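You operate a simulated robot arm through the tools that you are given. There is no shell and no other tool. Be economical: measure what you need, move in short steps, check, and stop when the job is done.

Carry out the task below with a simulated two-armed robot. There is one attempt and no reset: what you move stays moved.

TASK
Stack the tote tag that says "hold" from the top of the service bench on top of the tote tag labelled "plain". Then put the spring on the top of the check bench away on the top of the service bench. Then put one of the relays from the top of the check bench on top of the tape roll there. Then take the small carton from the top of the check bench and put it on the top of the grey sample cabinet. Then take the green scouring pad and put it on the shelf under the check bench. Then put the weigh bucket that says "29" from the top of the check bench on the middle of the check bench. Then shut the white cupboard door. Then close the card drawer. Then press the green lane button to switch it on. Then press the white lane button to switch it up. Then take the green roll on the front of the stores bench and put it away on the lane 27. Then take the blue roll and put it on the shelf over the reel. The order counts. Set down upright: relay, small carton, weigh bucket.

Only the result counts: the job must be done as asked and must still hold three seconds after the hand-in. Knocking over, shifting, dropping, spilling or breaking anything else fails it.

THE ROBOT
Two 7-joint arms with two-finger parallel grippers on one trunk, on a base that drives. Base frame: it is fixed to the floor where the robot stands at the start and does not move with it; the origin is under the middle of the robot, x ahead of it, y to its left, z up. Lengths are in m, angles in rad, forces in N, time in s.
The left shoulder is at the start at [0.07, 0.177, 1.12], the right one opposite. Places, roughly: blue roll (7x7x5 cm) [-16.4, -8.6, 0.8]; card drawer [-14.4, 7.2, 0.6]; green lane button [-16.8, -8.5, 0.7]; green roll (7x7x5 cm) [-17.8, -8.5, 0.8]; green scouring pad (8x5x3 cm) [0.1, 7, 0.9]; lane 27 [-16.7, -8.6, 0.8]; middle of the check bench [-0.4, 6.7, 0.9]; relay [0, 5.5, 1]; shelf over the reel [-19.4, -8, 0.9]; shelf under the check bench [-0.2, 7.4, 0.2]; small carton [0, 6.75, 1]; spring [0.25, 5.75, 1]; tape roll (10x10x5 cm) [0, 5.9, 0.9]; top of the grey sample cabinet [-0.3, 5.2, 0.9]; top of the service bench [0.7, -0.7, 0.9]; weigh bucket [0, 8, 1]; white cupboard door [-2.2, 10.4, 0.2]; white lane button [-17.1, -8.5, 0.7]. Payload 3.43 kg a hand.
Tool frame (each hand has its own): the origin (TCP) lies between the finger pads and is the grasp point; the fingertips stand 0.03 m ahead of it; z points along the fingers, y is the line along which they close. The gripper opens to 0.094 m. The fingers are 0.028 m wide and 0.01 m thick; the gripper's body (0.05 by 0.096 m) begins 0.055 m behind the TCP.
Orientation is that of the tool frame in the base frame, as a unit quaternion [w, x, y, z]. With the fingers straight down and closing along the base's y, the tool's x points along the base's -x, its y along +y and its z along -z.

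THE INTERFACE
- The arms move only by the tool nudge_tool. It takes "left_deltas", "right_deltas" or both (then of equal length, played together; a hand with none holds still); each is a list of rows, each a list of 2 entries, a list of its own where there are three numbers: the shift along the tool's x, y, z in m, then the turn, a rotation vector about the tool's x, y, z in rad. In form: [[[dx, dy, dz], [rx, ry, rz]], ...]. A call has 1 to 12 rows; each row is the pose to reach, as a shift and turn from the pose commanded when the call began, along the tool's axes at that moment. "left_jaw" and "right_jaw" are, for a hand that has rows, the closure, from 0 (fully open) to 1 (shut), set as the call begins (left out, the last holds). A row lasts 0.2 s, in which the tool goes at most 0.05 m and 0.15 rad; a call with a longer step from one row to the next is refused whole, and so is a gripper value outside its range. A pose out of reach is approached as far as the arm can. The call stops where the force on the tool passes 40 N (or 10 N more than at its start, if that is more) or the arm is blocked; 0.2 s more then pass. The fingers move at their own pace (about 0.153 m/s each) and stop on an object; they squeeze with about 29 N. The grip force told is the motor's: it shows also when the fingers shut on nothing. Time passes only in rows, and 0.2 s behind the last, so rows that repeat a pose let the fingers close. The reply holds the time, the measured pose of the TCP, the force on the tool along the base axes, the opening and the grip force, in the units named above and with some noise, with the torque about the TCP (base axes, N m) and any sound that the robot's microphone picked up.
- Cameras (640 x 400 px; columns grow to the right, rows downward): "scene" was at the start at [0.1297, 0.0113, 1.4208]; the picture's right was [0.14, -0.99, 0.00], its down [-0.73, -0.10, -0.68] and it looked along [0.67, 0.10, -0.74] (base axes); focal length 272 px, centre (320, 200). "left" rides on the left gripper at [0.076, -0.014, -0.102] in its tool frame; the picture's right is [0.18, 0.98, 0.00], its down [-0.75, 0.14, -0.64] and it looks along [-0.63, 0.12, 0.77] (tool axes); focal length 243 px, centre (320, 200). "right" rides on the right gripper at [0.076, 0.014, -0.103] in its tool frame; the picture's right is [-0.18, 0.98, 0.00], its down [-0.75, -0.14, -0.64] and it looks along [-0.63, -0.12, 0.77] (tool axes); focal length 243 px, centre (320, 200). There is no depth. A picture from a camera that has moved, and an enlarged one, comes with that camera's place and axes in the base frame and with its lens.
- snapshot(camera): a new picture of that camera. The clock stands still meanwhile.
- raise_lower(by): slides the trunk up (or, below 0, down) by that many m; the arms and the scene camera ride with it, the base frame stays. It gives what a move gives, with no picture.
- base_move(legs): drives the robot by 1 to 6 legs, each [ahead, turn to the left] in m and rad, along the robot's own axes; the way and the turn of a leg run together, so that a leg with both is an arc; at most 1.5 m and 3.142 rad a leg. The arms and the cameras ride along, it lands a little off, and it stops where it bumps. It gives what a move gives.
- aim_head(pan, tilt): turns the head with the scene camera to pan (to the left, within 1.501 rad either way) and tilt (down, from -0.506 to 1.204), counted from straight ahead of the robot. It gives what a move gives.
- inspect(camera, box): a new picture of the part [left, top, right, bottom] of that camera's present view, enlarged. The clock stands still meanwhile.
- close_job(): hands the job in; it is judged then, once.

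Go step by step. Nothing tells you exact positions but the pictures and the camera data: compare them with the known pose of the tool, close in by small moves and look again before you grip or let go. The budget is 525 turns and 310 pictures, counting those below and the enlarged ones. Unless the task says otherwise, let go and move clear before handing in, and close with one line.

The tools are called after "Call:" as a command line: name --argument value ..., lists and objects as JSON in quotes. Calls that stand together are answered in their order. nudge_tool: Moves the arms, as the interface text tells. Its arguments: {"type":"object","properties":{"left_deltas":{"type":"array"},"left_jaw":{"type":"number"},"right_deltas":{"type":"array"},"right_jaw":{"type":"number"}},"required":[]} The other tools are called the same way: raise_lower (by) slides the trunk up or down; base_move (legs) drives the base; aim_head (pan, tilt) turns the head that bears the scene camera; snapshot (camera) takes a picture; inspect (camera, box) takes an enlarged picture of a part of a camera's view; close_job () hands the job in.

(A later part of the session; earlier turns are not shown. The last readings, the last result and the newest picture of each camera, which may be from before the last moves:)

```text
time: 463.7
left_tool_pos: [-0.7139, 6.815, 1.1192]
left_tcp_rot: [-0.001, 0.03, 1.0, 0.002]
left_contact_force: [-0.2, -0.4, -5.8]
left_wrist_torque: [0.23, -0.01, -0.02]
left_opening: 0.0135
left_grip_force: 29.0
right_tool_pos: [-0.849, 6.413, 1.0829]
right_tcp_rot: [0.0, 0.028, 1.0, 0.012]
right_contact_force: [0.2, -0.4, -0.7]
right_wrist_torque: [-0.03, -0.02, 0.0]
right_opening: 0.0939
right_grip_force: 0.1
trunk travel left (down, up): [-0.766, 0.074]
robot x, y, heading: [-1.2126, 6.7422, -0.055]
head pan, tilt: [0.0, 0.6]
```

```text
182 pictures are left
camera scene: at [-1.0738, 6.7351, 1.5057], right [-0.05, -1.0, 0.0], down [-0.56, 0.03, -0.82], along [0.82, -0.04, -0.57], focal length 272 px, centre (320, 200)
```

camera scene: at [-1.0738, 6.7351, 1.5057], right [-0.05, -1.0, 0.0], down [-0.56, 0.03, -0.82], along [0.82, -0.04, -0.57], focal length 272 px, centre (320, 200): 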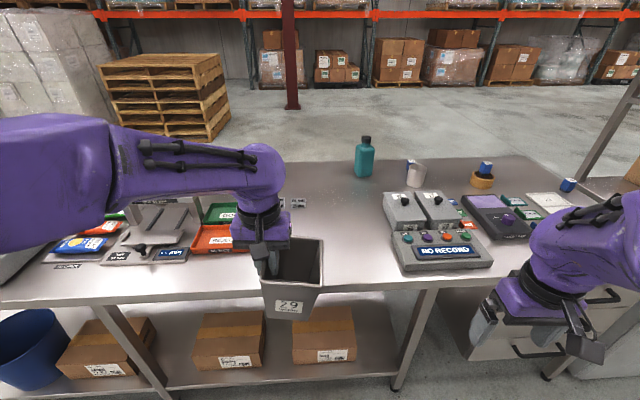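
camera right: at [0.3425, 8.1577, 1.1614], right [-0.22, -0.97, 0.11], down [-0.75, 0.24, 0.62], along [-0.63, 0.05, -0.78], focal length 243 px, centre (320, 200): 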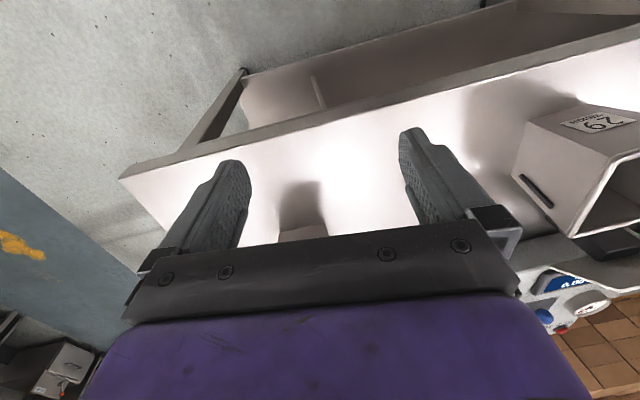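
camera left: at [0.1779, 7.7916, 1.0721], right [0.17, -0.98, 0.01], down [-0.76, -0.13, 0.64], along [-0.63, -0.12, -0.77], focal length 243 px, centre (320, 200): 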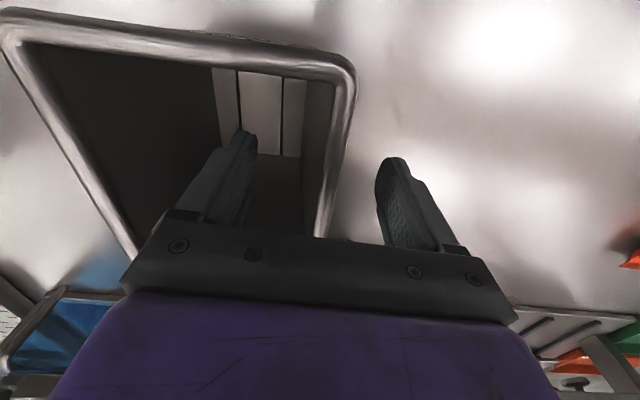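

The free middle spot [-0.4,6.7] is right ahead. Straightening heading and driving in 0.25 m.

Call:
base_move --legs '[[0, 0.055], [0.25, 0]]'

Call:
snapshot --camera "scene"

Call:
snapshot --camera "left"

```text
time: 465.9
left_tool_pos: [-0.4695, 6.845, 1.1199]
left_tcp_rot: [-0.001, 0.0, 1.0, 0.003]
left_contact_force: [-0.2, 0.4, -5.5]
left_wrist_torque: [0.2, -0.03, 0.01]
left_opening: 0.0136
left_grip_force: 29.5
right_tool_pos: [-0.5839, 6.436, 1.0838]
right_tcp_rot: [0.0, -0.001, 1.0, 0.01]
right_contact_force: [0.3, 0.0, 0.1]
right_wrist_torque: [0.03, 0.01, 0.0]
right_opening: 0.0941
right_grip_force: 0.1
trunk travel left (down, up): [-0.766, 0.074]
robot x, y, heading: [-0.9655, 6.7456, 0.006]
head pan, tilt: [0.0, 0.6]
```

```text
181 pictures are left
camera scene: at [-0.8258, 6.7441, 1.5059], right [0.0, -1.0, 0.0], down [-0.56, 0.0, -0.83], along [0.83, 0.0, -0.56], focal length 272 px, centre (320, 200)
```

scene: 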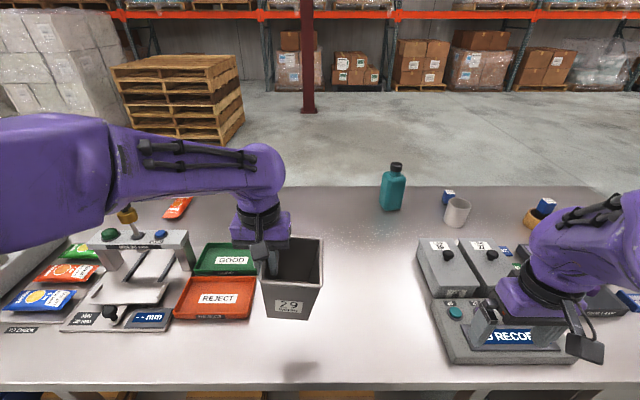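

```text
180 pictures are left
camera left: at [-0.5473, 6.8309, 1.2226], right [-0.18, 0.98, 0.01], down [0.76, 0.14, 0.64], along [0.63, 0.12, -0.77], focal length 243 px, centre (320, 200)
```

left: 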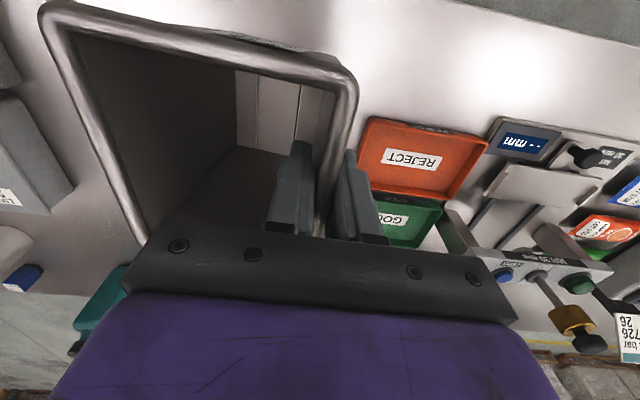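

Gap in y is 6.46–6.94. Moving the bucket over [-0.4,6.7] and lowering most of the way.

Call:
nudge_tool --left_deltas '[[[-0.025, -0.03, 0], [0, 0, 0]], [[-0.05, -0.06, 0], [0, 0, 0]], [[-0.07, -0.095, 0], [0, 0, 0]], [[-0.07, -0.095, 0.04], [0, 0, 0]], [[-0.07, -0.095, 0.08], [0, 0, 0]], [[-0.07, -0.095, 0.12], [0, 0, 0]], [[-0.07, -0.095, 0.13], [0, 0, 0]]]'

Call:
snapshot --camera "scene"

Call:
snapshot --camera "right"

```text
time: 467.5
left_tool_pos: [-0.4024, 6.7516, 0.9878]
left_tcp_rot: [-0.002, 0.0, 1.0, 0.003]
left_contact_force: [-0.2, -0.6, -4.5]
left_wrist_torque: [0.26, 0.04, 0.0]
left_opening: 0.0135
left_grip_force: 29.1
right_tool_pos: [-0.5821, 6.4355, 1.0835]
right_tcp_rot: [-0.001, -0.001, 1.0, 0.011]
right_contact_force: [0.1, 0.6, -0.7]
right_wrist_torque: [-0.01, 0.02, 0.01]
right_opening: 0.094
right_grip_force: 0.1
trunk travel left (down, up): [-0.766, 0.074]
robot x, y, heading: [-0.9663, 6.7458, 0.005]
head pan, tilt: [0.0, 0.6]
```

```text
179 pictures are left
camera scene: at [-0.8244, 6.7437, 1.5057], right [0.0, -1.0, 0.0], down [-0.57, 0.0, -0.82], along [0.82, 0.0, -0.57], focal length 272 px, centre (320, 200)
```

scene: 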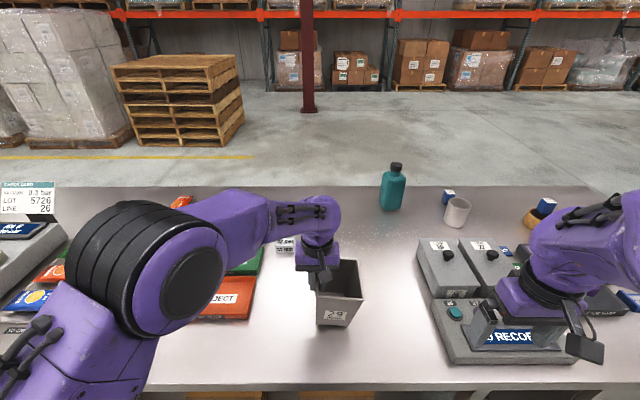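

```text
178 pictures are left
camera right: at [-0.6573, 6.4464, 1.186], right [0.18, 0.98, 0.02], down [0.75, -0.15, 0.64], along [0.63, -0.1, -0.77], focal length 243 px, centre (320, 200)
```

right: 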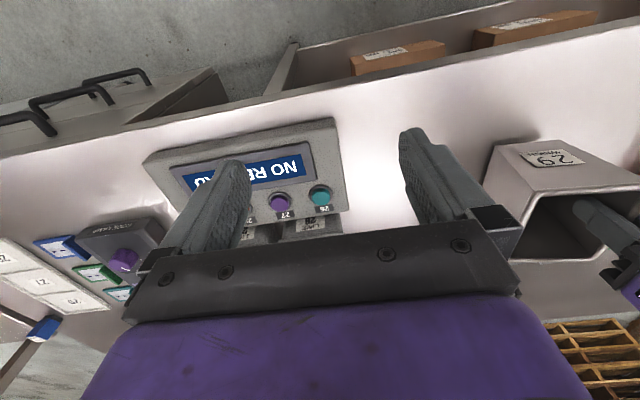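

Call:
inspect --camera "scene" --box '[280, 190, 400, 350]'

```text
2.50 times, centred on (340, 270) of scene
camera zoom: at [-0.8244, 6.7437, 1.5057], right [0.0, -1.0, 0.0], down [-0.57, 0.0, -0.82], along [0.82, 0.0, -0.57], focal length 680 px, centre (270, 25)
```

zoom: 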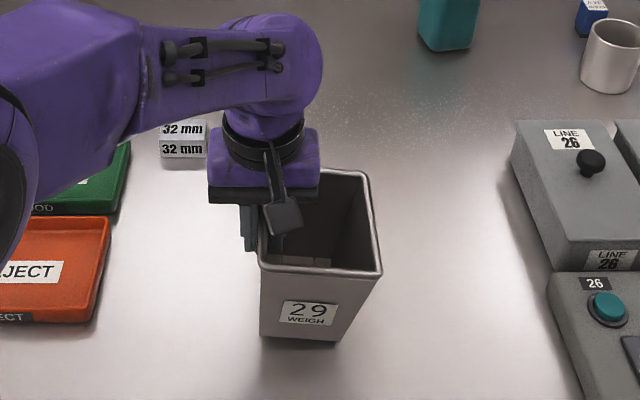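

The bucket hangs ~3.3° low on its right side; I'll roll the hand to level it, then lower to contact.

Call:
nudge_tool --left_deltas '[[[0, 0, 0], [0.03, 0, 0]], [[0, 0, 0.0], [0.057, 0, 0]], [[0, 0, 0.008], [0.057, 0, 0]], [[0, 0, 0.014], [0.057, 0, 0]]]'

Call:
inspect --camera "scene" --box '[280, 190, 400, 350]'

```text
time: 468.5
left_tool_pos: [-0.3997, 6.7517, 0.9749]
left_tcp_rot: [-0.001, 0.0, 1.0, -0.026]
left_contact_force: [1.5, 1.1, -2.6]
left_wrist_torque: [0.05, 0.01, 0.06]
left_opening: 0.0135
left_grip_force: 28.8
right_tool_pos: [-0.5834, 6.4353, 1.084]
right_tcp_rot: [-0.001, -0.001, 1.0, 0.011]
right_contact_force: [0.4, -0.2, 0.4]
right_wrist_torque: [0.0, 0.01, -0.03]
right_opening: 0.0939
right_grip_force: 0.1
trunk travel left (down, up): [-0.766, 0.074]
robot x, y, heading: [-0.9623, 6.7428, 0.001]
head pan, tilt: [0.0, 0.6]
```

```text
2.50 times, centred on (340, 270) of scene
camera zoom: at [-0.8246, 6.744, 1.5058], right [0.0, -1.0, 0.0], down [-0.57, 0.0, -0.82], along [0.82, 0.0, -0.57], focal length 680 px, centre (270, 25)
```

zoom: 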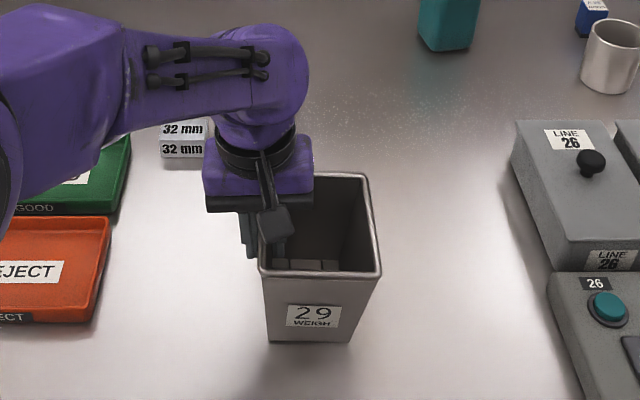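

Call:
nudge_tool --left_deltas '[[[0, 0, 0.002], [0, 0, 0]], [[0, 0, 0.003], [0, 0, 0]]]'

Call:
nudge_tool --left_deltas '[[[0, 0, -0.001], [0, 0, 0]], [[0, 0, -0.001], [0, 0, 0]], [[0, 0, -0.001], [0, 0, 0]], [[0, 0, -0.02], [0, 0, 0]], [[0, 0, -0.06], [0, 0, 0]], [[0, 0, -0.1], [0, 0, 0]], [[0, 0, -0.14], [0, 0, 0]]]' --left_jaw 0.5

Call:
snapshot --camera "scene"

```text
time: 469.1
left_tool_pos: [-0.4003, 6.7528, 0.973]
left_tcp_rot: [-0.001, 0.001, 1.0, -0.026]
left_contact_force: [1.7, 3.9, 7.4]
left_wrist_torque: [-0.46, 0.36, -0.03]
left_opening: 0.0134
left_grip_force: 28.9
right_tool_pos: [-0.583, 6.4364, 1.0829]
right_tcp_rot: [0.0, -0.002, 1.0, 0.011]
right_contact_force: [-0.4, -1.3, 0.1]
right_wrist_torque: [-0.02, 0.0, 0.0]
right_opening: 0.094
right_grip_force: 0.0
trunk travel left (down, up): [-0.766, 0.074]
robot x, y, heading: [-0.9625, 6.7423, 0.005]
head pan, tilt: [0.0, 0.6]
```

```text
time: 470.7
left_tool_pos: [-0.3978, 6.7576, 1.1095]
left_tcp_rot: [-0.001, 0.001, 1.0, -0.025]
left_contact_force: [0.9, -0.1, 0.2]
left_wrist_torque: [0.01, 0.0, 0.02]
left_opening: 0.0471
left_grip_force: 0.0
right_tool_pos: [-0.5833, 6.4347, 1.0836]
right_tcp_rot: [0.0, -0.001, 1.0, 0.011]
right_contact_force: [0.5, -0.1, 0.4]
right_wrist_torque: [-0.01, 0.0, -0.01]
right_opening: 0.0943
right_grip_force: 0.0
trunk travel left (down, up): [-0.766, 0.074]
robot x, y, heading: [-0.9676, 6.746, 0.004]
head pan, tilt: [0.0, 0.6]
```

```text
175 pictures are left
camera scene: at [-0.8259, 6.7438, 1.5058], right [0.0, -1.0, 0.0], down [-0.56, 0.0, -0.83], along [0.83, 0.0, -0.56], focal length 272 px, centre (320, 200)
```

scene: 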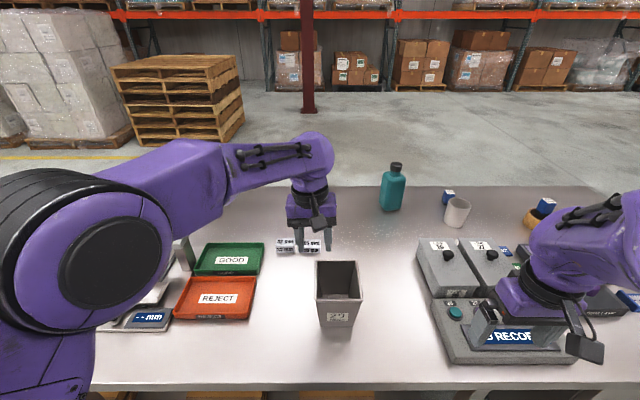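

Bucket 29 stands in the middle spot. Backing off and heading toward the sink cupboard.

Call:
nudge_tool --left_deltas '[[[0.03, 0.01, 0], [-0.05, 0, 0]], [[0.07, 0.02, 0], [-0.05, 0, 0]], [[0.1, 0.03, 0], [-0.05, 0, 0]]]'

Call:
base_move --legs '[[-0.55, 0], [0, 1.57], [1.5, 0]]'

Call:
aim_head --pan 0.2 --tilt 0.4

Call:
snapshot --camera "scene"

```text
time: 471.5
left_tool_pos: [-0.5013, 6.788, 1.1102]
left_tcp_rot: [-0.002, 0.002, 1.0, -0.001]
left_contact_force: [-0.3, -0.2, -1.0]
left_wrist_torque: [0.01, 0.01, 0.01]
left_opening: 0.0466
left_grip_force: 0.1
right_tool_pos: [-0.5841, 6.4361, 1.0831]
right_tcp_rot: [0.0, -0.002, 1.0, 0.011]
right_contact_force: [-0.6, -0.3, 0.6]
right_wrist_torque: [0.07, -0.02, -0.02]
right_opening: 0.094
right_grip_force: 0.1
trunk travel left (down, up): [-0.766, 0.074]
robot x, y, heading: [-0.9633, 6.7427, 0.009]
head pan, tilt: [0.0, 0.6]
```

```text
time: 485.5
left_tool_pos: [-1.6353, 8.6973, 1.1101]
left_tcp_rot: [0.001, 0.725, -0.689, 0.001]
left_contact_force: [0.7, 0.1, -0.2]
left_wrist_torque: [0.01, 0.02, 0.01]
left_opening: 0.0472
left_grip_force: 0.0
right_tool_pos: [-1.2783, 8.6331, 1.083]
right_tcp_rot: [0.008, 0.727, -0.687, -0.007]
right_contact_force: [0.3, -1.3, 0.6]
right_wrist_torque: [0.0, 0.0, 0.01]
right_opening: 0.094
right_grip_force: 0.0
trunk travel left (down, up): [-0.766, 0.074]
robot x, y, heading: [-1.5652, 8.2344, 1.627]
head pan, tilt: [0.0, 0.6]
```

```text
time: 486.3
left_tool_pos: [-1.6342, 8.6953, 1.1105]
left_tcp_rot: [0.001, 0.725, -0.689, 0.003]
left_contact_force: [-0.4, -1.2, -0.5]
left_wrist_torque: [-0.01, -0.03, -0.01]
left_opening: 0.0466
left_grip_force: 0.1
right_tool_pos: [-1.28, 8.6343, 1.0832]
right_tcp_rot: [0.008, 0.727, -0.687, -0.007]
right_contact_force: [-1.4, 0.1, 0.3]
right_wrist_torque: [0.0, 0.01, 0.03]
right_opening: 0.0938
right_grip_force: 0.3
trunk travel left (down, up): [-0.766, 0.074]
robot x, y, heading: [-1.568, 8.2359, 1.63]
head pan, tilt: [0.201, 0.4]
```

```text
174 pictures are left
camera scene: at [-1.5915, 8.3756, 1.5239], right [0.97, 0.25, 0.0], down [0.1, -0.38, -0.92], along [-0.23, 0.89, -0.39], focal length 272 px, centre (320, 200)
```

scene: 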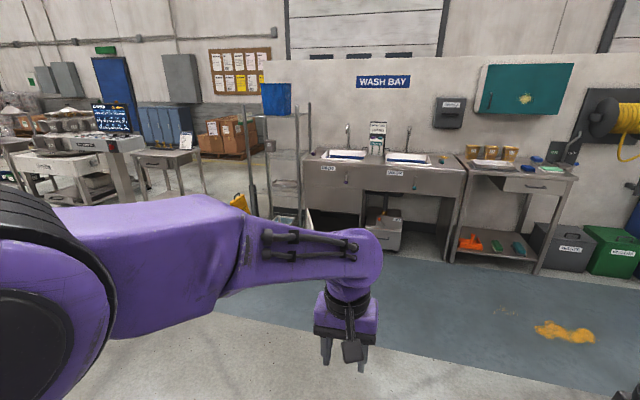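

Call:
base_move --legs '[[0.6, 0]]'

Call:
aim_head --pan 0.3 --tilt 0.65

Call:
snapshot --camera "scene"

```text
time: 489.7
left_tool_pos: [-1.6532, 9.3, 1.1106]
left_tcp_rot: [0.0, 0.718, -0.696, 0.001]
left_contact_force: [-0.3, -0.6, -0.1]
left_wrist_torque: [-0.01, 0.01, -0.01]
left_opening: 0.0469
left_grip_force: 0.1
right_tool_pos: [-1.2985, 9.228, 1.0839]
right_tcp_rot: [0.009, 0.72, -0.694, -0.007]
right_contact_force: [1.0, 0.5, -0.4]
right_wrist_torque: [0.0, -0.01, -0.02]
right_opening: 0.0942
right_grip_force: 0.0
trunk travel left (down, up): [-0.766, 0.074]
robot x, y, heading: [-1.5919, 8.8368, 1.609]
head pan, tilt: [0.201, 0.4]
```

```text
time: 490.4
left_tool_pos: [-1.6535, 9.3006, 1.1101]
left_tcp_rot: [0.001, 0.718, -0.696, 0.002]
left_contact_force: [0.9, 0.9, -0.6]
left_wrist_torque: [0.01, -0.04, 0.01]
left_opening: 0.0468
left_grip_force: 0.0
right_tool_pos: [-1.2988, 9.2297, 1.084]
right_tcp_rot: [0.008, 0.719, -0.695, -0.008]
right_contact_force: [0.5, -0.7, 0.5]
right_wrist_torque: [0.01, 0.0, -0.01]
right_opening: 0.0942
right_grip_force: 0.0
trunk travel left (down, up): [-0.766, 0.074]
robot x, y, heading: [-1.5971, 8.8379, 1.61]
head pan, tilt: [0.3, 0.649]
```

```text
173 pictures are left
camera scene: at [-1.6235, 8.9701, 1.5015], right [0.94, 0.33, 0.0], down [0.2, -0.57, -0.8], along [-0.26, 0.75, -0.6], focal length 272 px, centre (320, 200)
```

scene: 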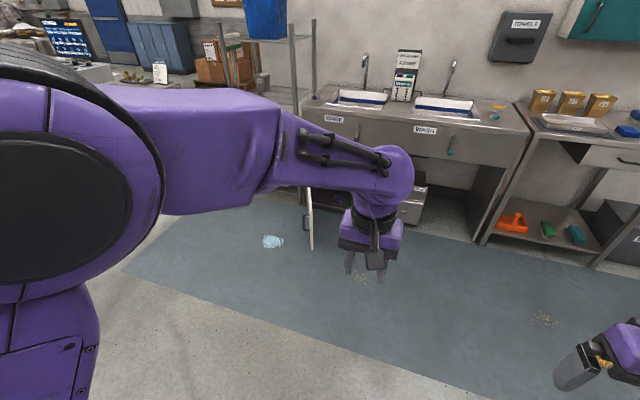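

The door is open, edge-on, around x≈-2.15, from y≈10.7 (hinge, left jamb) to 10.15. I'll move left for a view of its outer face.

Call:
base_move --legs '[[0, 1.53], [0.95, 0], [0, -1.571]]'

Call:
aim_head --pan -0.2 --tilt 0.65

Call:
snapshot --camera "scene"

```text
time: 502.9
left_tool_pos: [-2.5867, 9.3595, 1.1088]
left_tcp_rot: [0.0, -0.693, 0.721, -0.001]
left_contact_force: [-0.7, 0.5, 0.1]
left_wrist_torque: [-0.01, -0.01, 0.03]
left_opening: 0.047
left_grip_force: 0.1
right_tool_pos: [-2.2387, 9.2629, 1.0839]
right_tcp_rot: [-0.008, -0.694, 0.72, 0.008]
right_contact_force: [0.3, 0.0, 0.2]
right_wrist_torque: [0.02, 0.04, 0.01]
right_opening: 0.0939
right_grip_force: 0.1
trunk travel left (down, up): [-0.766, 0.074]
robot x, y, heading: [-2.5618, 8.8914, 1.538]
head pan, tilt: [0.3, 0.649]
```

```text
time: 503.8
left_tool_pos: [-2.5878, 9.3574, 1.1095]
left_tcp_rot: [-0.001, -0.692, 0.722, -0.003]
left_contact_force: [-0.7, -0.4, 0.3]
left_wrist_torque: [0.04, 0.0, 0.01]
left_opening: 0.047
left_grip_force: 0.1
right_tool_pos: [-2.2402, 9.2625, 1.084]
right_tcp_rot: [-0.007, -0.694, 0.72, 0.008]
right_contact_force: [0.5, 0.3, 0.0]
right_wrist_torque: [0.03, 0.02, 0.01]
right_opening: 0.094
right_grip_force: 0.2
trunk travel left (down, up): [-0.766, 0.074]
robot x, y, heading: [-2.5621, 8.8973, 1.535]
head pan, tilt: [-0.201, 0.649]
```

```text
172 pictures are left
camera scene: at [-2.5393, 9.028, 1.5015], right [0.97, -0.23, 0.0], down [-0.14, -0.59, -0.8], along [0.19, 0.77, -0.6], focal length 272 px, centre (320, 200)
```

scene: 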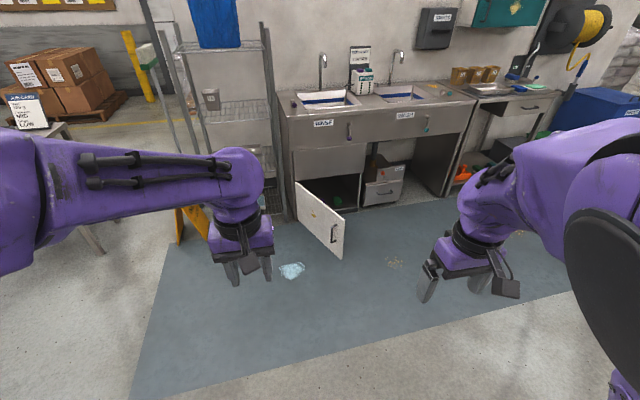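

The door: hinge ≈[-2.33,10.60], free edge ≈[-2.10,10.18], z 0.1–0.47; it must swing ~60° to shut. I'll tilt the right hand forward with shut fingers and lower the trunk to push it with the fingertips.

Call:
nudge_tool --right_deltas '[[[0, 0, 0], [0, -0.14, 0]], [[0, 0, 0], [0, -0.28, 0]], [[0, 0, 0], [0, -0.42, 0]], [[0, 0, 0], [0, -0.56, 0]], [[0, 0, 0], [0, -0.7, 0]], [[0, 0, 0], [0, -0.84, 0]], [[0, 0, 0], [0, -0.96, 0]], [[0, 0, 0], [0, -0.96, 0]]]' --right_jaw 1

Call:
raise_lower --by -0.4

Call:
raise_lower --by -0.35

Call:
snapshot --camera "scene"

```text
time: 505.6
left_tool_pos: [-2.5873, 9.3587, 1.1096]
left_tcp_rot: [0.0, -0.692, 0.722, -0.001]
left_contact_force: [-0.1, -0.1, -0.3]
left_wrist_torque: [0.0, -0.03, 0.0]
left_opening: 0.0469
left_grip_force: 0.1
right_tool_pos: [-2.2019, 9.3396, 1.1036]
right_tcp_rot: [0.326, -0.612, 0.642, 0.327]
right_contact_force: [-0.1, 0.8, 1.1]
right_wrist_torque: [0.0, -0.01, 0.0]
right_opening: 0.0001
right_grip_force: 28.8
right hand out of reach, approached as far as the arm can: row 1, 2, 3, 4, 5, 6, 7, 8
trunk travel left (down, up): [-0.766, 0.074]
robot x, y, heading: [-2.5593, 8.893, 1.541]
head pan, tilt: [-0.201, 0.649]
```

```text
time: 509.4
left_tool_pos: [-2.587, 9.3587, 0.711]
left_tcp_rot: [0.0, -0.692, 0.722, -0.001]
left_contact_force: [0.2, -0.4, -0.1]
left_wrist_torque: [0.03, 0.0, 0.03]
left_opening: 0.0468
left_grip_force: 0.0
right_tool_pos: [-2.2029, 9.3392, 0.7041]
right_tcp_rot: [0.326, -0.612, 0.643, 0.327]
right_contact_force: [0.6, -0.1, 0.8]
right_wrist_torque: [0.0, -0.02, 0.02]
right_opening: 0.0002
right_grip_force: 29.4
trunk travel left (down, up): [-0.366, 0.474]
robot x, y, heading: [-2.5617, 8.8933, 1.537]
head pan, tilt: [-0.201, 0.649]
```

```text
time: 512.9
left_tool_pos: [-2.5885, 9.3582, 0.3609]
left_tcp_rot: [0.0, -0.692, 0.722, -0.002]
left_contact_force: [-0.7, -0.5, -0.4]
left_wrist_torque: [-0.01, 0.02, 0.03]
left_opening: 0.0471
left_grip_force: 0.0
right_tool_pos: [-2.2028, 9.3382, 0.3546]
right_tcp_rot: [0.327, -0.612, 0.642, 0.328]
right_contact_force: [0.1, -0.2, 0.3]
right_wrist_torque: [0.0, 0.0, 0.03]
right_opening: 0.0001
right_grip_force: 28.9
trunk travel left (down, up): [-0.016, 0.824]
robot x, y, heading: [-2.5632, 8.8947, 1.537]
head pan, tilt: [-0.201, 0.649]
```

```text
171 pictures are left
camera scene: at [-2.5391, 9.0279, 0.7516], right [0.97, -0.23, 0.0], down [-0.14, -0.59, -0.8], along [0.19, 0.77, -0.6], focal length 272 px, centre (320, 200)
```

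scene: 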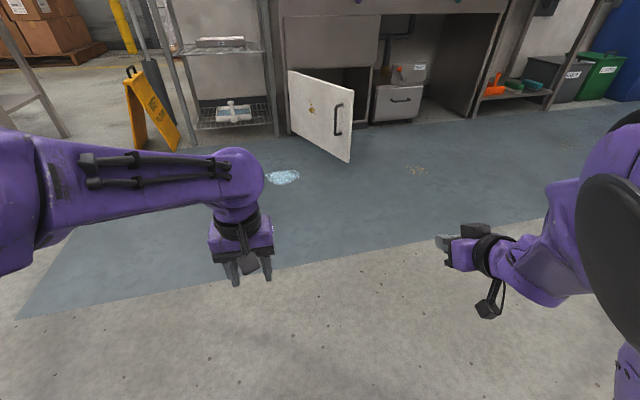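

Drive ahead so the right fingertips come just before the door's outer face at x≈-2.15, retracting the left hand.

Call:
nudge_tool --left_deltas '[[[0.04, 0, 0], [0, 0, 0]], [[0.08, 0, 0], [0, 0, 0]], [[0.12, 0, 0], [0, 0, 0]]]'

Call:
base_move --legs '[[0, -0.025], [0.7, 0]]'

Call:
snapshot --camera "scene"

Call:
snapshot --camera "right"

```text
time: 513.6
left_tool_pos: [-2.5927, 9.2353, 0.3561]
left_tcp_rot: [0.0, -0.692, 0.722, -0.001]
left_contact_force: [-0.6, 0.3, -0.9]
left_wrist_torque: [0.03, 0.0, 0.0]
left_opening: 0.0471
left_grip_force: 0.0
right_tool_pos: [-2.2039, 9.3388, 0.3542]
right_tcp_rot: [0.325, -0.612, 0.642, 0.327]
right_contact_force: [0.4, 0.0, 0.2]
right_wrist_torque: [-0.01, 0.01, 0.01]
right_opening: 0.0
right_grip_force: 29.3
trunk travel left (down, up): [-0.016, 0.824]
robot x, y, heading: [-2.5654, 8.892, 1.543]
head pan, tilt: [-0.201, 0.649]
```

```text
time: 517.8
left_tool_pos: [-2.5435, 9.9288, 0.3573]
left_tcp_rot: [-0.001, -0.684, 0.729, -0.002]
left_contact_force: [-0.1, -0.2, 0.2]
left_wrist_torque: [-0.03, -0.01, 0.0]
left_opening: 0.0469
left_grip_force: 0.0
right_tool_pos: [-2.1539, 10.0225, 0.3549]
right_tcp_rot: [0.33, -0.605, 0.649, 0.324]
right_contact_force: [-0.1, 0.1, -0.3]
right_wrist_torque: [0.0, -0.03, -0.03]
right_opening: 0.0
right_grip_force: 28.5
trunk travel left (down, up): [-0.016, 0.824]
robot x, y, heading: [-2.5179, 9.5816, 1.518]
head pan, tilt: [-0.201, 0.649]
```

```text
170 pictures are left
camera scene: at [-2.4957, 9.7185, 0.7515], right [0.97, -0.25, 0.0], down [-0.15, -0.58, -0.8], along [0.2, 0.77, -0.6], focal length 272 px, centre (320, 200)
```

scene: 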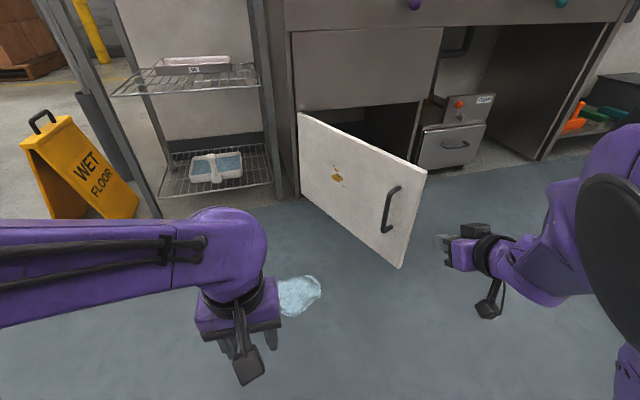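

```text
169 pictures are left
camera right: at [-2.1735, 9.8947, 0.3511], right [-0.97, 0.16, 0.17], down [0.16, -0.1, 0.98], along [0.18, 0.98, 0.07], focal length 243 px, centre (320, 200)
```

right: 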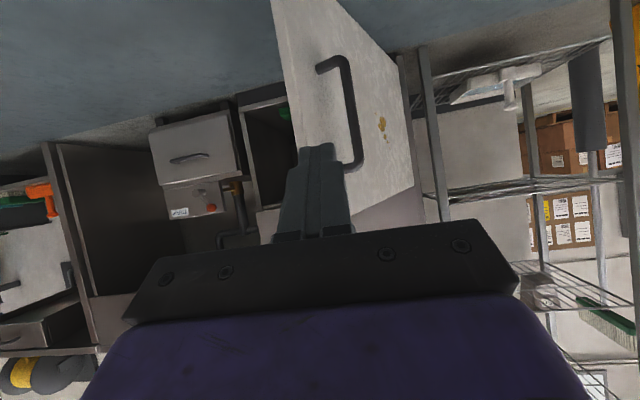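

Fingertips aim just inside the free edge. Pushing forward in steps.

Call:
base_move --legs '[[0.2, -0.08]]'

Call:
snapshot --camera "scene"

```text
time: 519.3
left_tool_pos: [-2.5041, 10.0978, 0.3581]
left_tcp_rot: [0.001, -0.659, 0.752, -0.002]
left_contact_force: [0.5, -0.3, 0.0]
left_wrist_torque: [-0.01, 0.0, 0.03]
left_opening: 0.0472
left_grip_force: 0.0
right_tool_pos: [-2.1031, 10.1609, 0.3535]
right_tcp_rot: [0.341, -0.575, 0.678, 0.307]
right_contact_force: [1.0, -2.7, 3.7]
right_wrist_torque: [0.09, 0.0, -0.05]
right_opening: 0.0
right_grip_force: 28.9
trunk travel left (down, up): [-0.016, 0.824]
robot x, y, heading: [-2.5033, 9.7518, 1.447]
head pan, tilt: [-0.201, 0.649]
stopped in leg 1: the force on the tool passed its limit (the readings are from after the stop); the commanded pose is now the measured one
```

```text
168 pictures are left
camera scene: at [-2.4709, 9.8848, 0.7515], right [0.95, -0.32, 0.0], down [-0.2, -0.57, -0.8], along [0.26, 0.75, -0.6], focal length 272 px, centre (320, 200)
```

scene: 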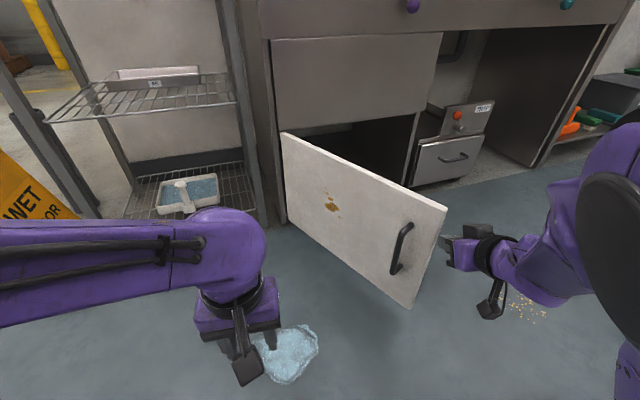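

The tips met the door's edge end-on. Back off, shift left ~6 cm and push on the outer face.

Call:
base_move --legs '[[-0.1, 0], [0, 0.17]]'

Call:
snapshot --camera "right"

Call:
snapshot --camera "scene"

```text
time: 521.1
left_tool_pos: [-2.5753, 9.9932, 0.3572]
left_tcp_rot: [0.001, 0.721, -0.693, 0.002]
left_contact_force: [-0.8, 0.1, 0.1]
left_wrist_torque: [-0.01, -0.02, -0.02]
left_opening: 0.0471
left_grip_force: 0.1
right_tool_pos: [-2.1907, 10.1233, 0.3536]
right_tcp_rot: [-0.313, 0.631, -0.626, -0.334]
right_contact_force: [-0.1, 0.6, -0.2]
right_wrist_torque: [0.01, -0.02, 0.02]
right_opening: 0.0
right_grip_force: 29.3
trunk travel left (down, up): [-0.016, 0.824]
robot x, y, heading: [-2.5154, 9.6535, 1.609]
head pan, tilt: [-0.201, 0.649]
```

```text
167 pictures are left
camera right: at [-2.201, 9.9945, 0.3509], right [-0.98, 0.09, 0.17], down [0.17, -0.08, 0.98], along [0.1, 0.99, 0.07], focal length 243 px, centre (320, 200)
```

right: 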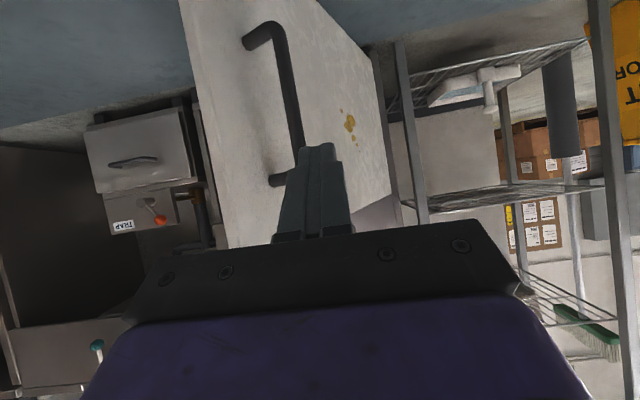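

```text
166 pictures are left
camera scene: at [-2.5067, 9.7892, 0.7515], right [0.99, -0.16, 0.0], down [-0.1, -0.6, -0.8], along [0.13, 0.79, -0.6], focal length 272 px, centre (320, 200)
```

scene: 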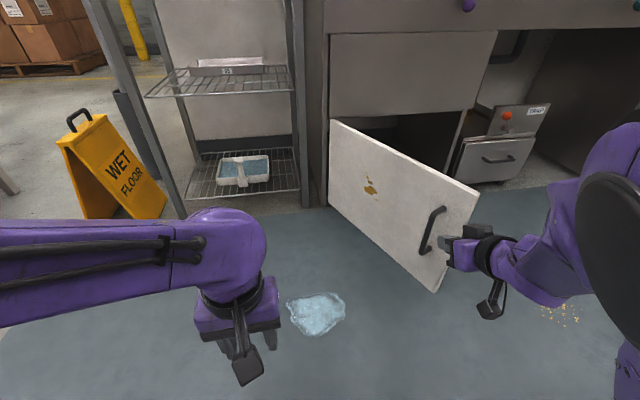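

Call:
base_move --legs '[[0.15, 0]]'

Call:
snapshot --camera "scene"

```text
time: 522.5
left_tool_pos: [-2.5822, 10.1436, 0.3575]
left_tcp_rot: [0.0, 0.721, -0.693, 0.002]
left_contact_force: [0.0, -0.2, 0.1]
left_wrist_torque: [0.01, 0.04, 0.01]
left_opening: 0.0472
left_grip_force: 0.0
right_tool_pos: [-2.197, 10.2734, 0.3528]
right_tcp_rot: [-0.314, 0.631, -0.626, -0.334]
right_contact_force: [-0.1, -0.4, -0.8]
right_wrist_torque: [-0.01, -0.01, 0.0]
right_opening: 0.0001
right_grip_force: 29.1
trunk travel left (down, up): [-0.016, 0.824]
robot x, y, heading: [-2.5259, 9.8043, 1.614]
head pan, tilt: [-0.201, 0.649]
```

```text
165 pictures are left
camera scene: at [-2.5129, 9.9392, 0.7515], right [0.99, -0.16, 0.0], down [-0.1, -0.6, -0.8], along [0.13, 0.79, -0.6], focal length 272 px, centre (320, 200)
```

scene: 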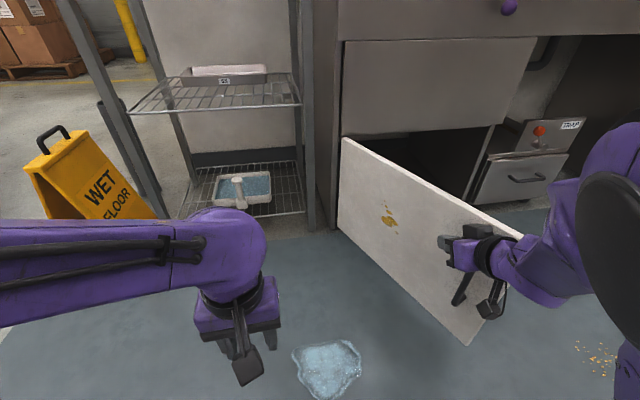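

Call:
base_move --legs '[[0.12, -0.03]]'

Call:
snapshot --camera "scene"

```text
time: 523.7
left_tool_pos: [-2.5756, 10.2644, 0.3574]
left_tcp_rot: [0.001, 0.711, -0.703, 0.001]
left_contact_force: [-0.7, 0.0, 0.0]
left_wrist_torque: [0.0, -0.01, 0.02]
left_opening: 0.0469
left_grip_force: 0.1
right_tool_pos: [-2.185, 10.3837, 0.3535]
right_tcp_rot: [0.318, -0.622, 0.635, 0.33]
right_contact_force: [-0.1, 0.4, -0.2]
right_wrist_torque: [0.0, 0.04, -0.03]
right_opening: 0.0001
right_grip_force: 29.2
trunk travel left (down, up): [-0.016, 0.824]
robot x, y, heading: [-2.5295, 9.9234, 1.585]
head pan, tilt: [-0.201, 0.649]
```

```text
164 pictures are left
camera scene: at [-2.5122, 10.0586, 0.7515], right [0.98, -0.19, 0.0], down [-0.11, -0.59, -0.8], along [0.15, 0.78, -0.6], focal length 272 px, centre (320, 200)
```

scene: 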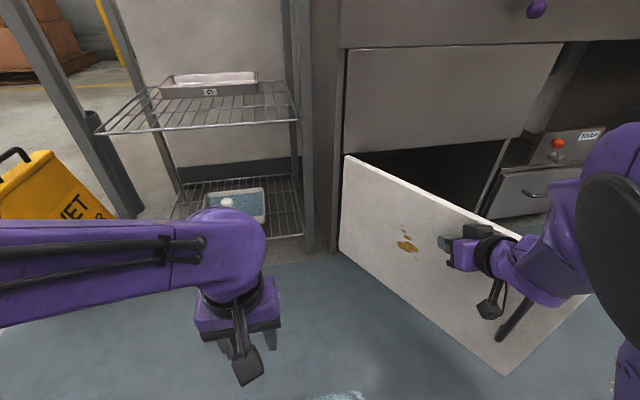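

Call:
base_move --legs '[[0.1, -0.06]]'

Call:
snapshot --camera "scene"

Call:
snapshot --camera "right"

```text
time: 524.9
left_tool_pos: [-2.5523, 10.3675, 0.3569]
left_tcp_rot: [0.0, -0.689, 0.725, -0.002]
left_contact_force: [0.3, 0.5, -0.5]
left_wrist_torque: [0.0, 0.01, 0.02]
left_opening: 0.0469
left_grip_force: 0.1
right_tool_pos: [-2.1564, 10.4622, 0.3531]
right_tcp_rot: [0.328, -0.602, 0.653, 0.321]
right_contact_force: [-0.6, 0.1, -0.8]
right_wrist_torque: [0.03, -0.01, 0.05]
right_opening: 0.0001
right_grip_force: 29.4
trunk travel left (down, up): [-0.016, 0.824]
robot x, y, heading: [-2.5305, 10.0247, 1.522]
head pan, tilt: [-0.201, 0.649]
```

```text
163 pictures are left
camera scene: at [-2.5022, 10.1576, 0.7515], right [0.97, -0.25, 0.0], down [-0.15, -0.59, -0.8], along [0.2, 0.77, -0.6], focal length 272 px, centre (320, 200)
```

scene: 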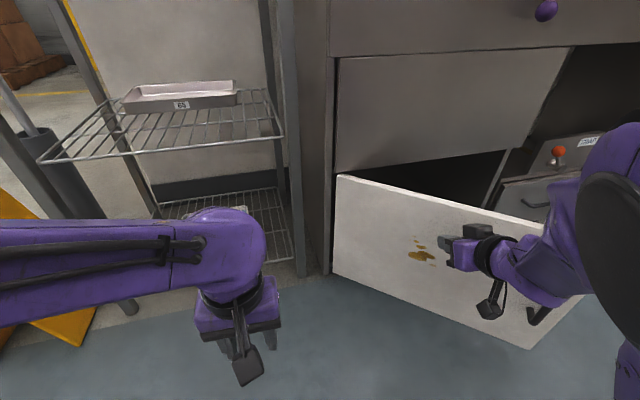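

```text
162 pictures are left
camera right: at [-2.1792, 10.3347, 0.3509], right [-0.97, 0.18, 0.17], down [0.16, -0.1, 0.98], along [0.19, 0.98, 0.07], focal length 243 px, centre (320, 200)
```

right: 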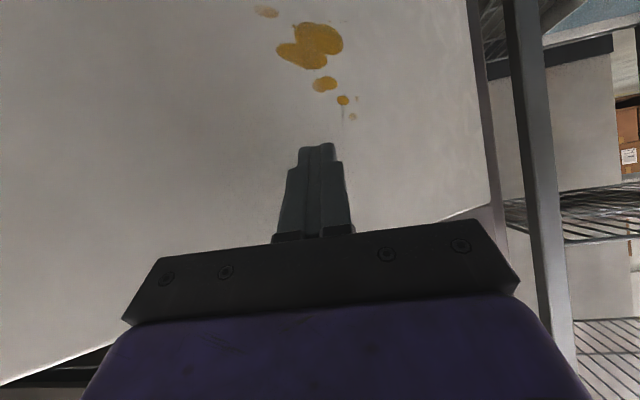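

The door is swinging. Continue pushing forward and right.

Call:
base_move --legs '[[0.1, -0.08]]'

Call:
snapshot --camera "scene"

```text
time: 526.0
left_tool_pos: [-2.5161, 10.4694, 0.3576]
left_tcp_rot: [0.0, -0.659, 0.753, -0.002]
left_contact_force: [0.9, 0.2, 0.1]
left_wrist_torque: [-0.01, -0.01, -0.04]
left_opening: 0.047
left_grip_force: 0.1
right_tool_pos: [-2.1141, 10.5324, 0.3544]
right_tcp_rot: [0.341, -0.575, 0.677, 0.307]
right_contact_force: [-0.1, -0.2, 0.1]
right_wrist_torque: [-0.02, -0.01, -0.02]
right_opening: 0.0
right_grip_force: 28.7
trunk travel left (down, up): [-0.016, 0.824]
robot x, y, heading: [-2.5202, 10.1255, 1.44]
head pan, tilt: [-0.201, 0.649]
```

```text
161 pictures are left
camera scene: at [-2.4825, 10.2569, 0.7515], right [0.95, -0.32, 0.0], down [-0.2, -0.57, -0.8], along [0.26, 0.75, -0.6], focal length 272 px, centre (320, 200)
```

scene: 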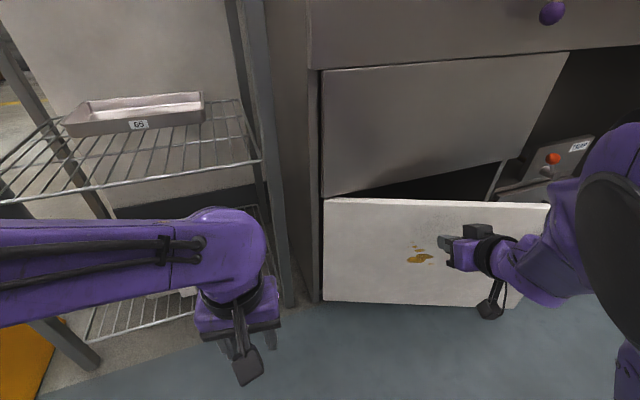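

Call:
base_move --legs '[[0.08, -0.05]]'

Call:
snapshot --camera "scene"

```text
time: 527.1
left_tool_pos: [-2.4863, 10.5507, 0.3573]
left_tcp_rot: [0.0, -0.64, 0.768, -0.002]
left_contact_force: [1.1, 0.1, -0.3]
left_wrist_torque: [0.01, 0.02, 0.01]
left_opening: 0.047
left_grip_force: 0.1
right_tool_pos: [-2.0817, 10.5928, 0.3529]
right_tcp_rot: [0.349, -0.558, 0.692, 0.298]
right_contact_force: [-0.2, 0.7, 0.7]
right_wrist_torque: [0.02, -0.01, 0.01]
right_opening: 0.0
right_grip_force: 28.2
trunk travel left (down, up): [-0.016, 0.824]
robot x, y, heading: [-2.5001, 10.2032, 1.396]
head pan, tilt: [-0.201, 0.649]
```

```text
160 pictures are left
camera scene: at [-2.4636, 10.3356, 0.7515], right [0.93, -0.37, 0.0], down [-0.22, -0.56, -0.8], along [0.29, 0.74, -0.6], focal length 272 px, centre (320, 200)
```

scene: 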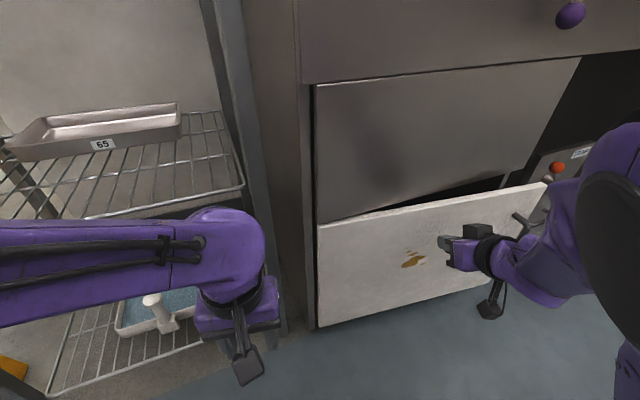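

Call:
nudge_tool --left_deltas '[[[0.03, 0, 0], [0, 0, 0]], [[0.06, 0, 0], [0, 0, 0]]]'

Call:
base_move --legs '[[0.05, -0.03]]'

Call:
snapshot --camera "scene"

```text
time: 527.7
left_tool_pos: [-2.4988, 10.4911, 0.3583]
left_tcp_rot: [0.0, -0.64, 0.769, -0.001]
left_contact_force: [-0.4, 0.2, -0.1]
left_wrist_torque: [0.03, -0.01, -0.04]
left_opening: 0.047
left_grip_force: 0.0
right_tool_pos: [-2.0811, 10.5927, 0.3536]
right_tcp_rot: [0.35, -0.557, 0.692, 0.298]
right_contact_force: [0.9, 0.2, -0.2]
right_wrist_torque: [-0.02, -0.01, 0.01]
right_opening: 0.0002
right_grip_force: 29.0
trunk travel left (down, up): [-0.016, 0.824]
robot x, y, heading: [-2.5076, 10.2084, 1.394]
head pan, tilt: [-0.201, 0.649]
```

```text
time: 528.6
left_tool_pos: [-2.4799, 10.5414, 0.3578]
left_tcp_rot: [0.0, -0.629, 0.777, -0.002]
left_contact_force: [-0.3, 0.4, 0.1]
left_wrist_torque: [-0.01, -0.01, -0.01]
left_opening: 0.0468
left_grip_force: 0.1
right_tool_pos: [-2.0617, 10.6306, 0.3534]
right_tcp_rot: [0.353, -0.548, 0.699, 0.293]
right_contact_force: [-0.4, 0.8, -0.2]
right_wrist_torque: [0.01, -0.03, 0.01]
right_opening: 0.0003
right_grip_force: 28.6
trunk travel left (down, up): [-0.016, 0.824]
robot x, y, heading: [-2.4957, 10.2566, 1.359]
head pan, tilt: [-0.201, 0.649]
```

```text
159 pictures are left
camera scene: at [-2.45, 10.3854, 0.7515], right [0.92, -0.4, 0.0], down [-0.24, -0.56, -0.8], along [0.32, 0.73, -0.6], focal length 272 px, centre (320, 200)
```

scene: 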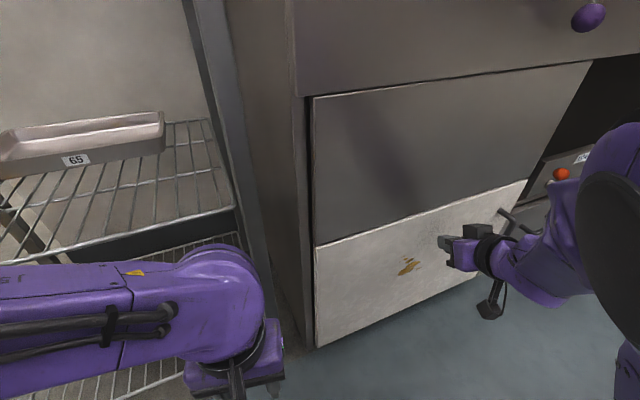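

Nearly shut. Pressing the last bit with a force-limited arm push.

Call:
nudge_tool --right_deltas '[[[-0.006, 0, 0.008], [0, 0, 0]], [[-0.0125, 0, 0.0155], [0, 0, 0]], [[-0.019, 0, 0.023], [0, 0, 0]], [[-0.025, 0, 0.031], [0, 0, 0]]]'

Call:
base_move --legs '[[0.03, 0]]'

Call:
snapshot --camera "scene"

```text
time: 529.2
left_tool_pos: [-2.4784, 10.5414, 0.3591]
left_tcp_rot: [0.002, -0.628, 0.778, -0.002]
left_contact_force: [0.1, 0.6, 0.3]
left_wrist_torque: [0.01, -0.01, 0.0]
left_opening: 0.0468
left_grip_force: 0.1
right_tool_pos: [-2.0581, 10.6412, 0.3535]
right_tcp_rot: [0.35, -0.549, 0.7, 0.292]
right_contact_force: [-6.8, -11.4, 11.6]
right_wrist_torque: [0.24, 0.08, 0.23]
right_opening: 0.0
right_grip_force: 29.1
trunk travel left (down, up): [-0.016, 0.824]
robot x, y, heading: [-2.4925, 10.2593, 1.366]
head pan, tilt: [-0.201, 0.649]
stopped in row 2 (right hand): the force on the tool passed its limit (the readings are from after the stop); the commanded pose is now the measured one
```

```text
time: 529.9
left_tool_pos: [-2.4788, 10.5434, 0.3585]
left_tcp_rot: [0.0, -0.628, 0.778, 0.0]
left_contact_force: [0.2, 0.0, 1.3]
left_wrist_torque: [0.02, -0.01, 0.0]
left_opening: 0.0472
left_grip_force: 0.1
right_tool_pos: [-2.0574, 10.6423, 0.3516]
right_tcp_rot: [0.35, -0.548, 0.702, 0.29]
right_contact_force: [-2.9, -7.9, 7.8]
right_wrist_torque: [0.2, 0.04, 0.1]
right_opening: 0.0
right_grip_force: 28.8
trunk travel left (down, up): [-0.016, 0.824]
robot x, y, heading: [-2.4948, 10.2582, 1.358]
head pan, tilt: [-0.201, 0.649]
stopped in leg 1: the force on the tool passed its limit (the readings are from after the stop); the commanded pose is now the measured one
```

```text
158 pictures are left
camera scene: at [-2.4494, 10.3864, 0.7515], right [0.92, -0.4, 0.0], down [-0.24, -0.55, -0.8], along [0.32, 0.73, -0.6], focal length 272 px, centre (320, 200)
```

scene: 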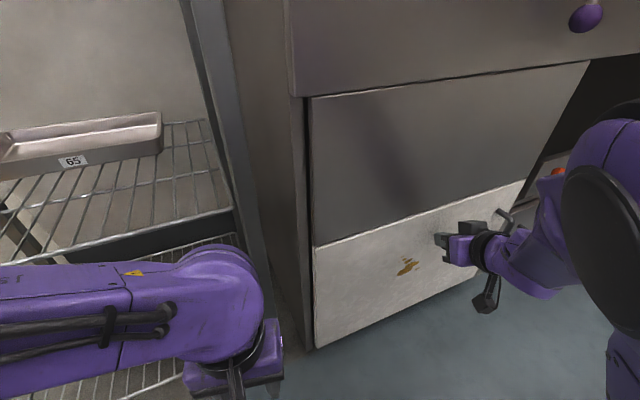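

Firm stop: the door appears shut. Backing off to check.

Call:
base_move --legs '[[-0.4, 0]]'

Call:
aim_head --pan -0.3 --tilt 0.3

Call:
snapshot --camera "scene"

```text
time: 532.5
left_tool_pos: [-2.5639, 10.1486, 0.3579]
left_tcp_rot: [0.0, -0.629, 0.778, -0.001]
left_contact_force: [0.6, -0.2, -0.6]
left_wrist_torque: [-0.02, 0.02, -0.03]
left_opening: 0.0469
left_grip_force: 0.0
right_tool_pos: [-2.1433, 10.2494, 0.35]
right_tcp_rot: [0.347, -0.551, 0.701, 0.291]
right_contact_force: [0.3, 0.9, -0.5]
right_wrist_torque: [-0.02, 0.02, -0.01]
right_opening: 0.0
right_grip_force: 28.5
trunk travel left (down, up): [-0.016, 0.824]
robot x, y, heading: [-2.5797, 9.8638, 1.362]
head pan, tilt: [-0.201, 0.649]
```

```text
time: 533.3
left_tool_pos: [-2.5642, 10.1489, 0.3588]
left_tcp_rot: [0.0, -0.628, 0.778, -0.001]
left_contact_force: [0.4, 0.2, 1.0]
left_wrist_torque: [0.05, -0.01, 0.01]
left_opening: 0.0469
left_grip_force: 0.1
right_tool_pos: [-2.1425, 10.2496, 0.3505]
right_tcp_rot: [0.347, -0.55, 0.702, 0.29]
right_contact_force: [0.6, -1.0, 0.8]
right_wrist_torque: [0.01, -0.03, -0.01]
right_opening: 0.0
right_grip_force: 28.9
trunk travel left (down, up): [-0.016, 0.824]
robot x, y, heading: [-2.5834, 9.8652, 1.365]
head pan, tilt: [-0.3, 0.3]
```

```text
157 pictures are left
camera scene: at [-2.5227, 9.9946, 0.7832], right [0.87, -0.49, 0.0], down [-0.14, -0.26, -0.95], along [0.47, 0.83, -0.3], focal length 272 px, centre (320, 200)
```

scene: 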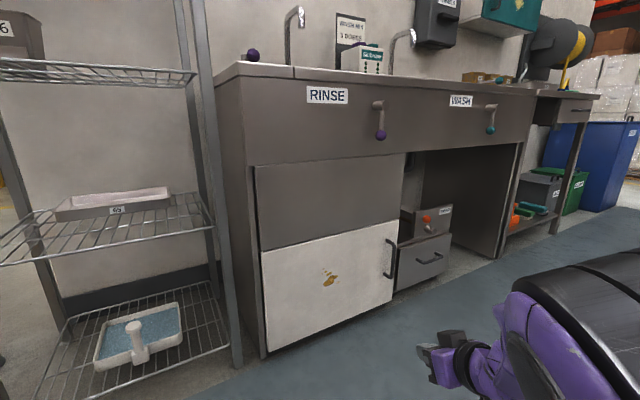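

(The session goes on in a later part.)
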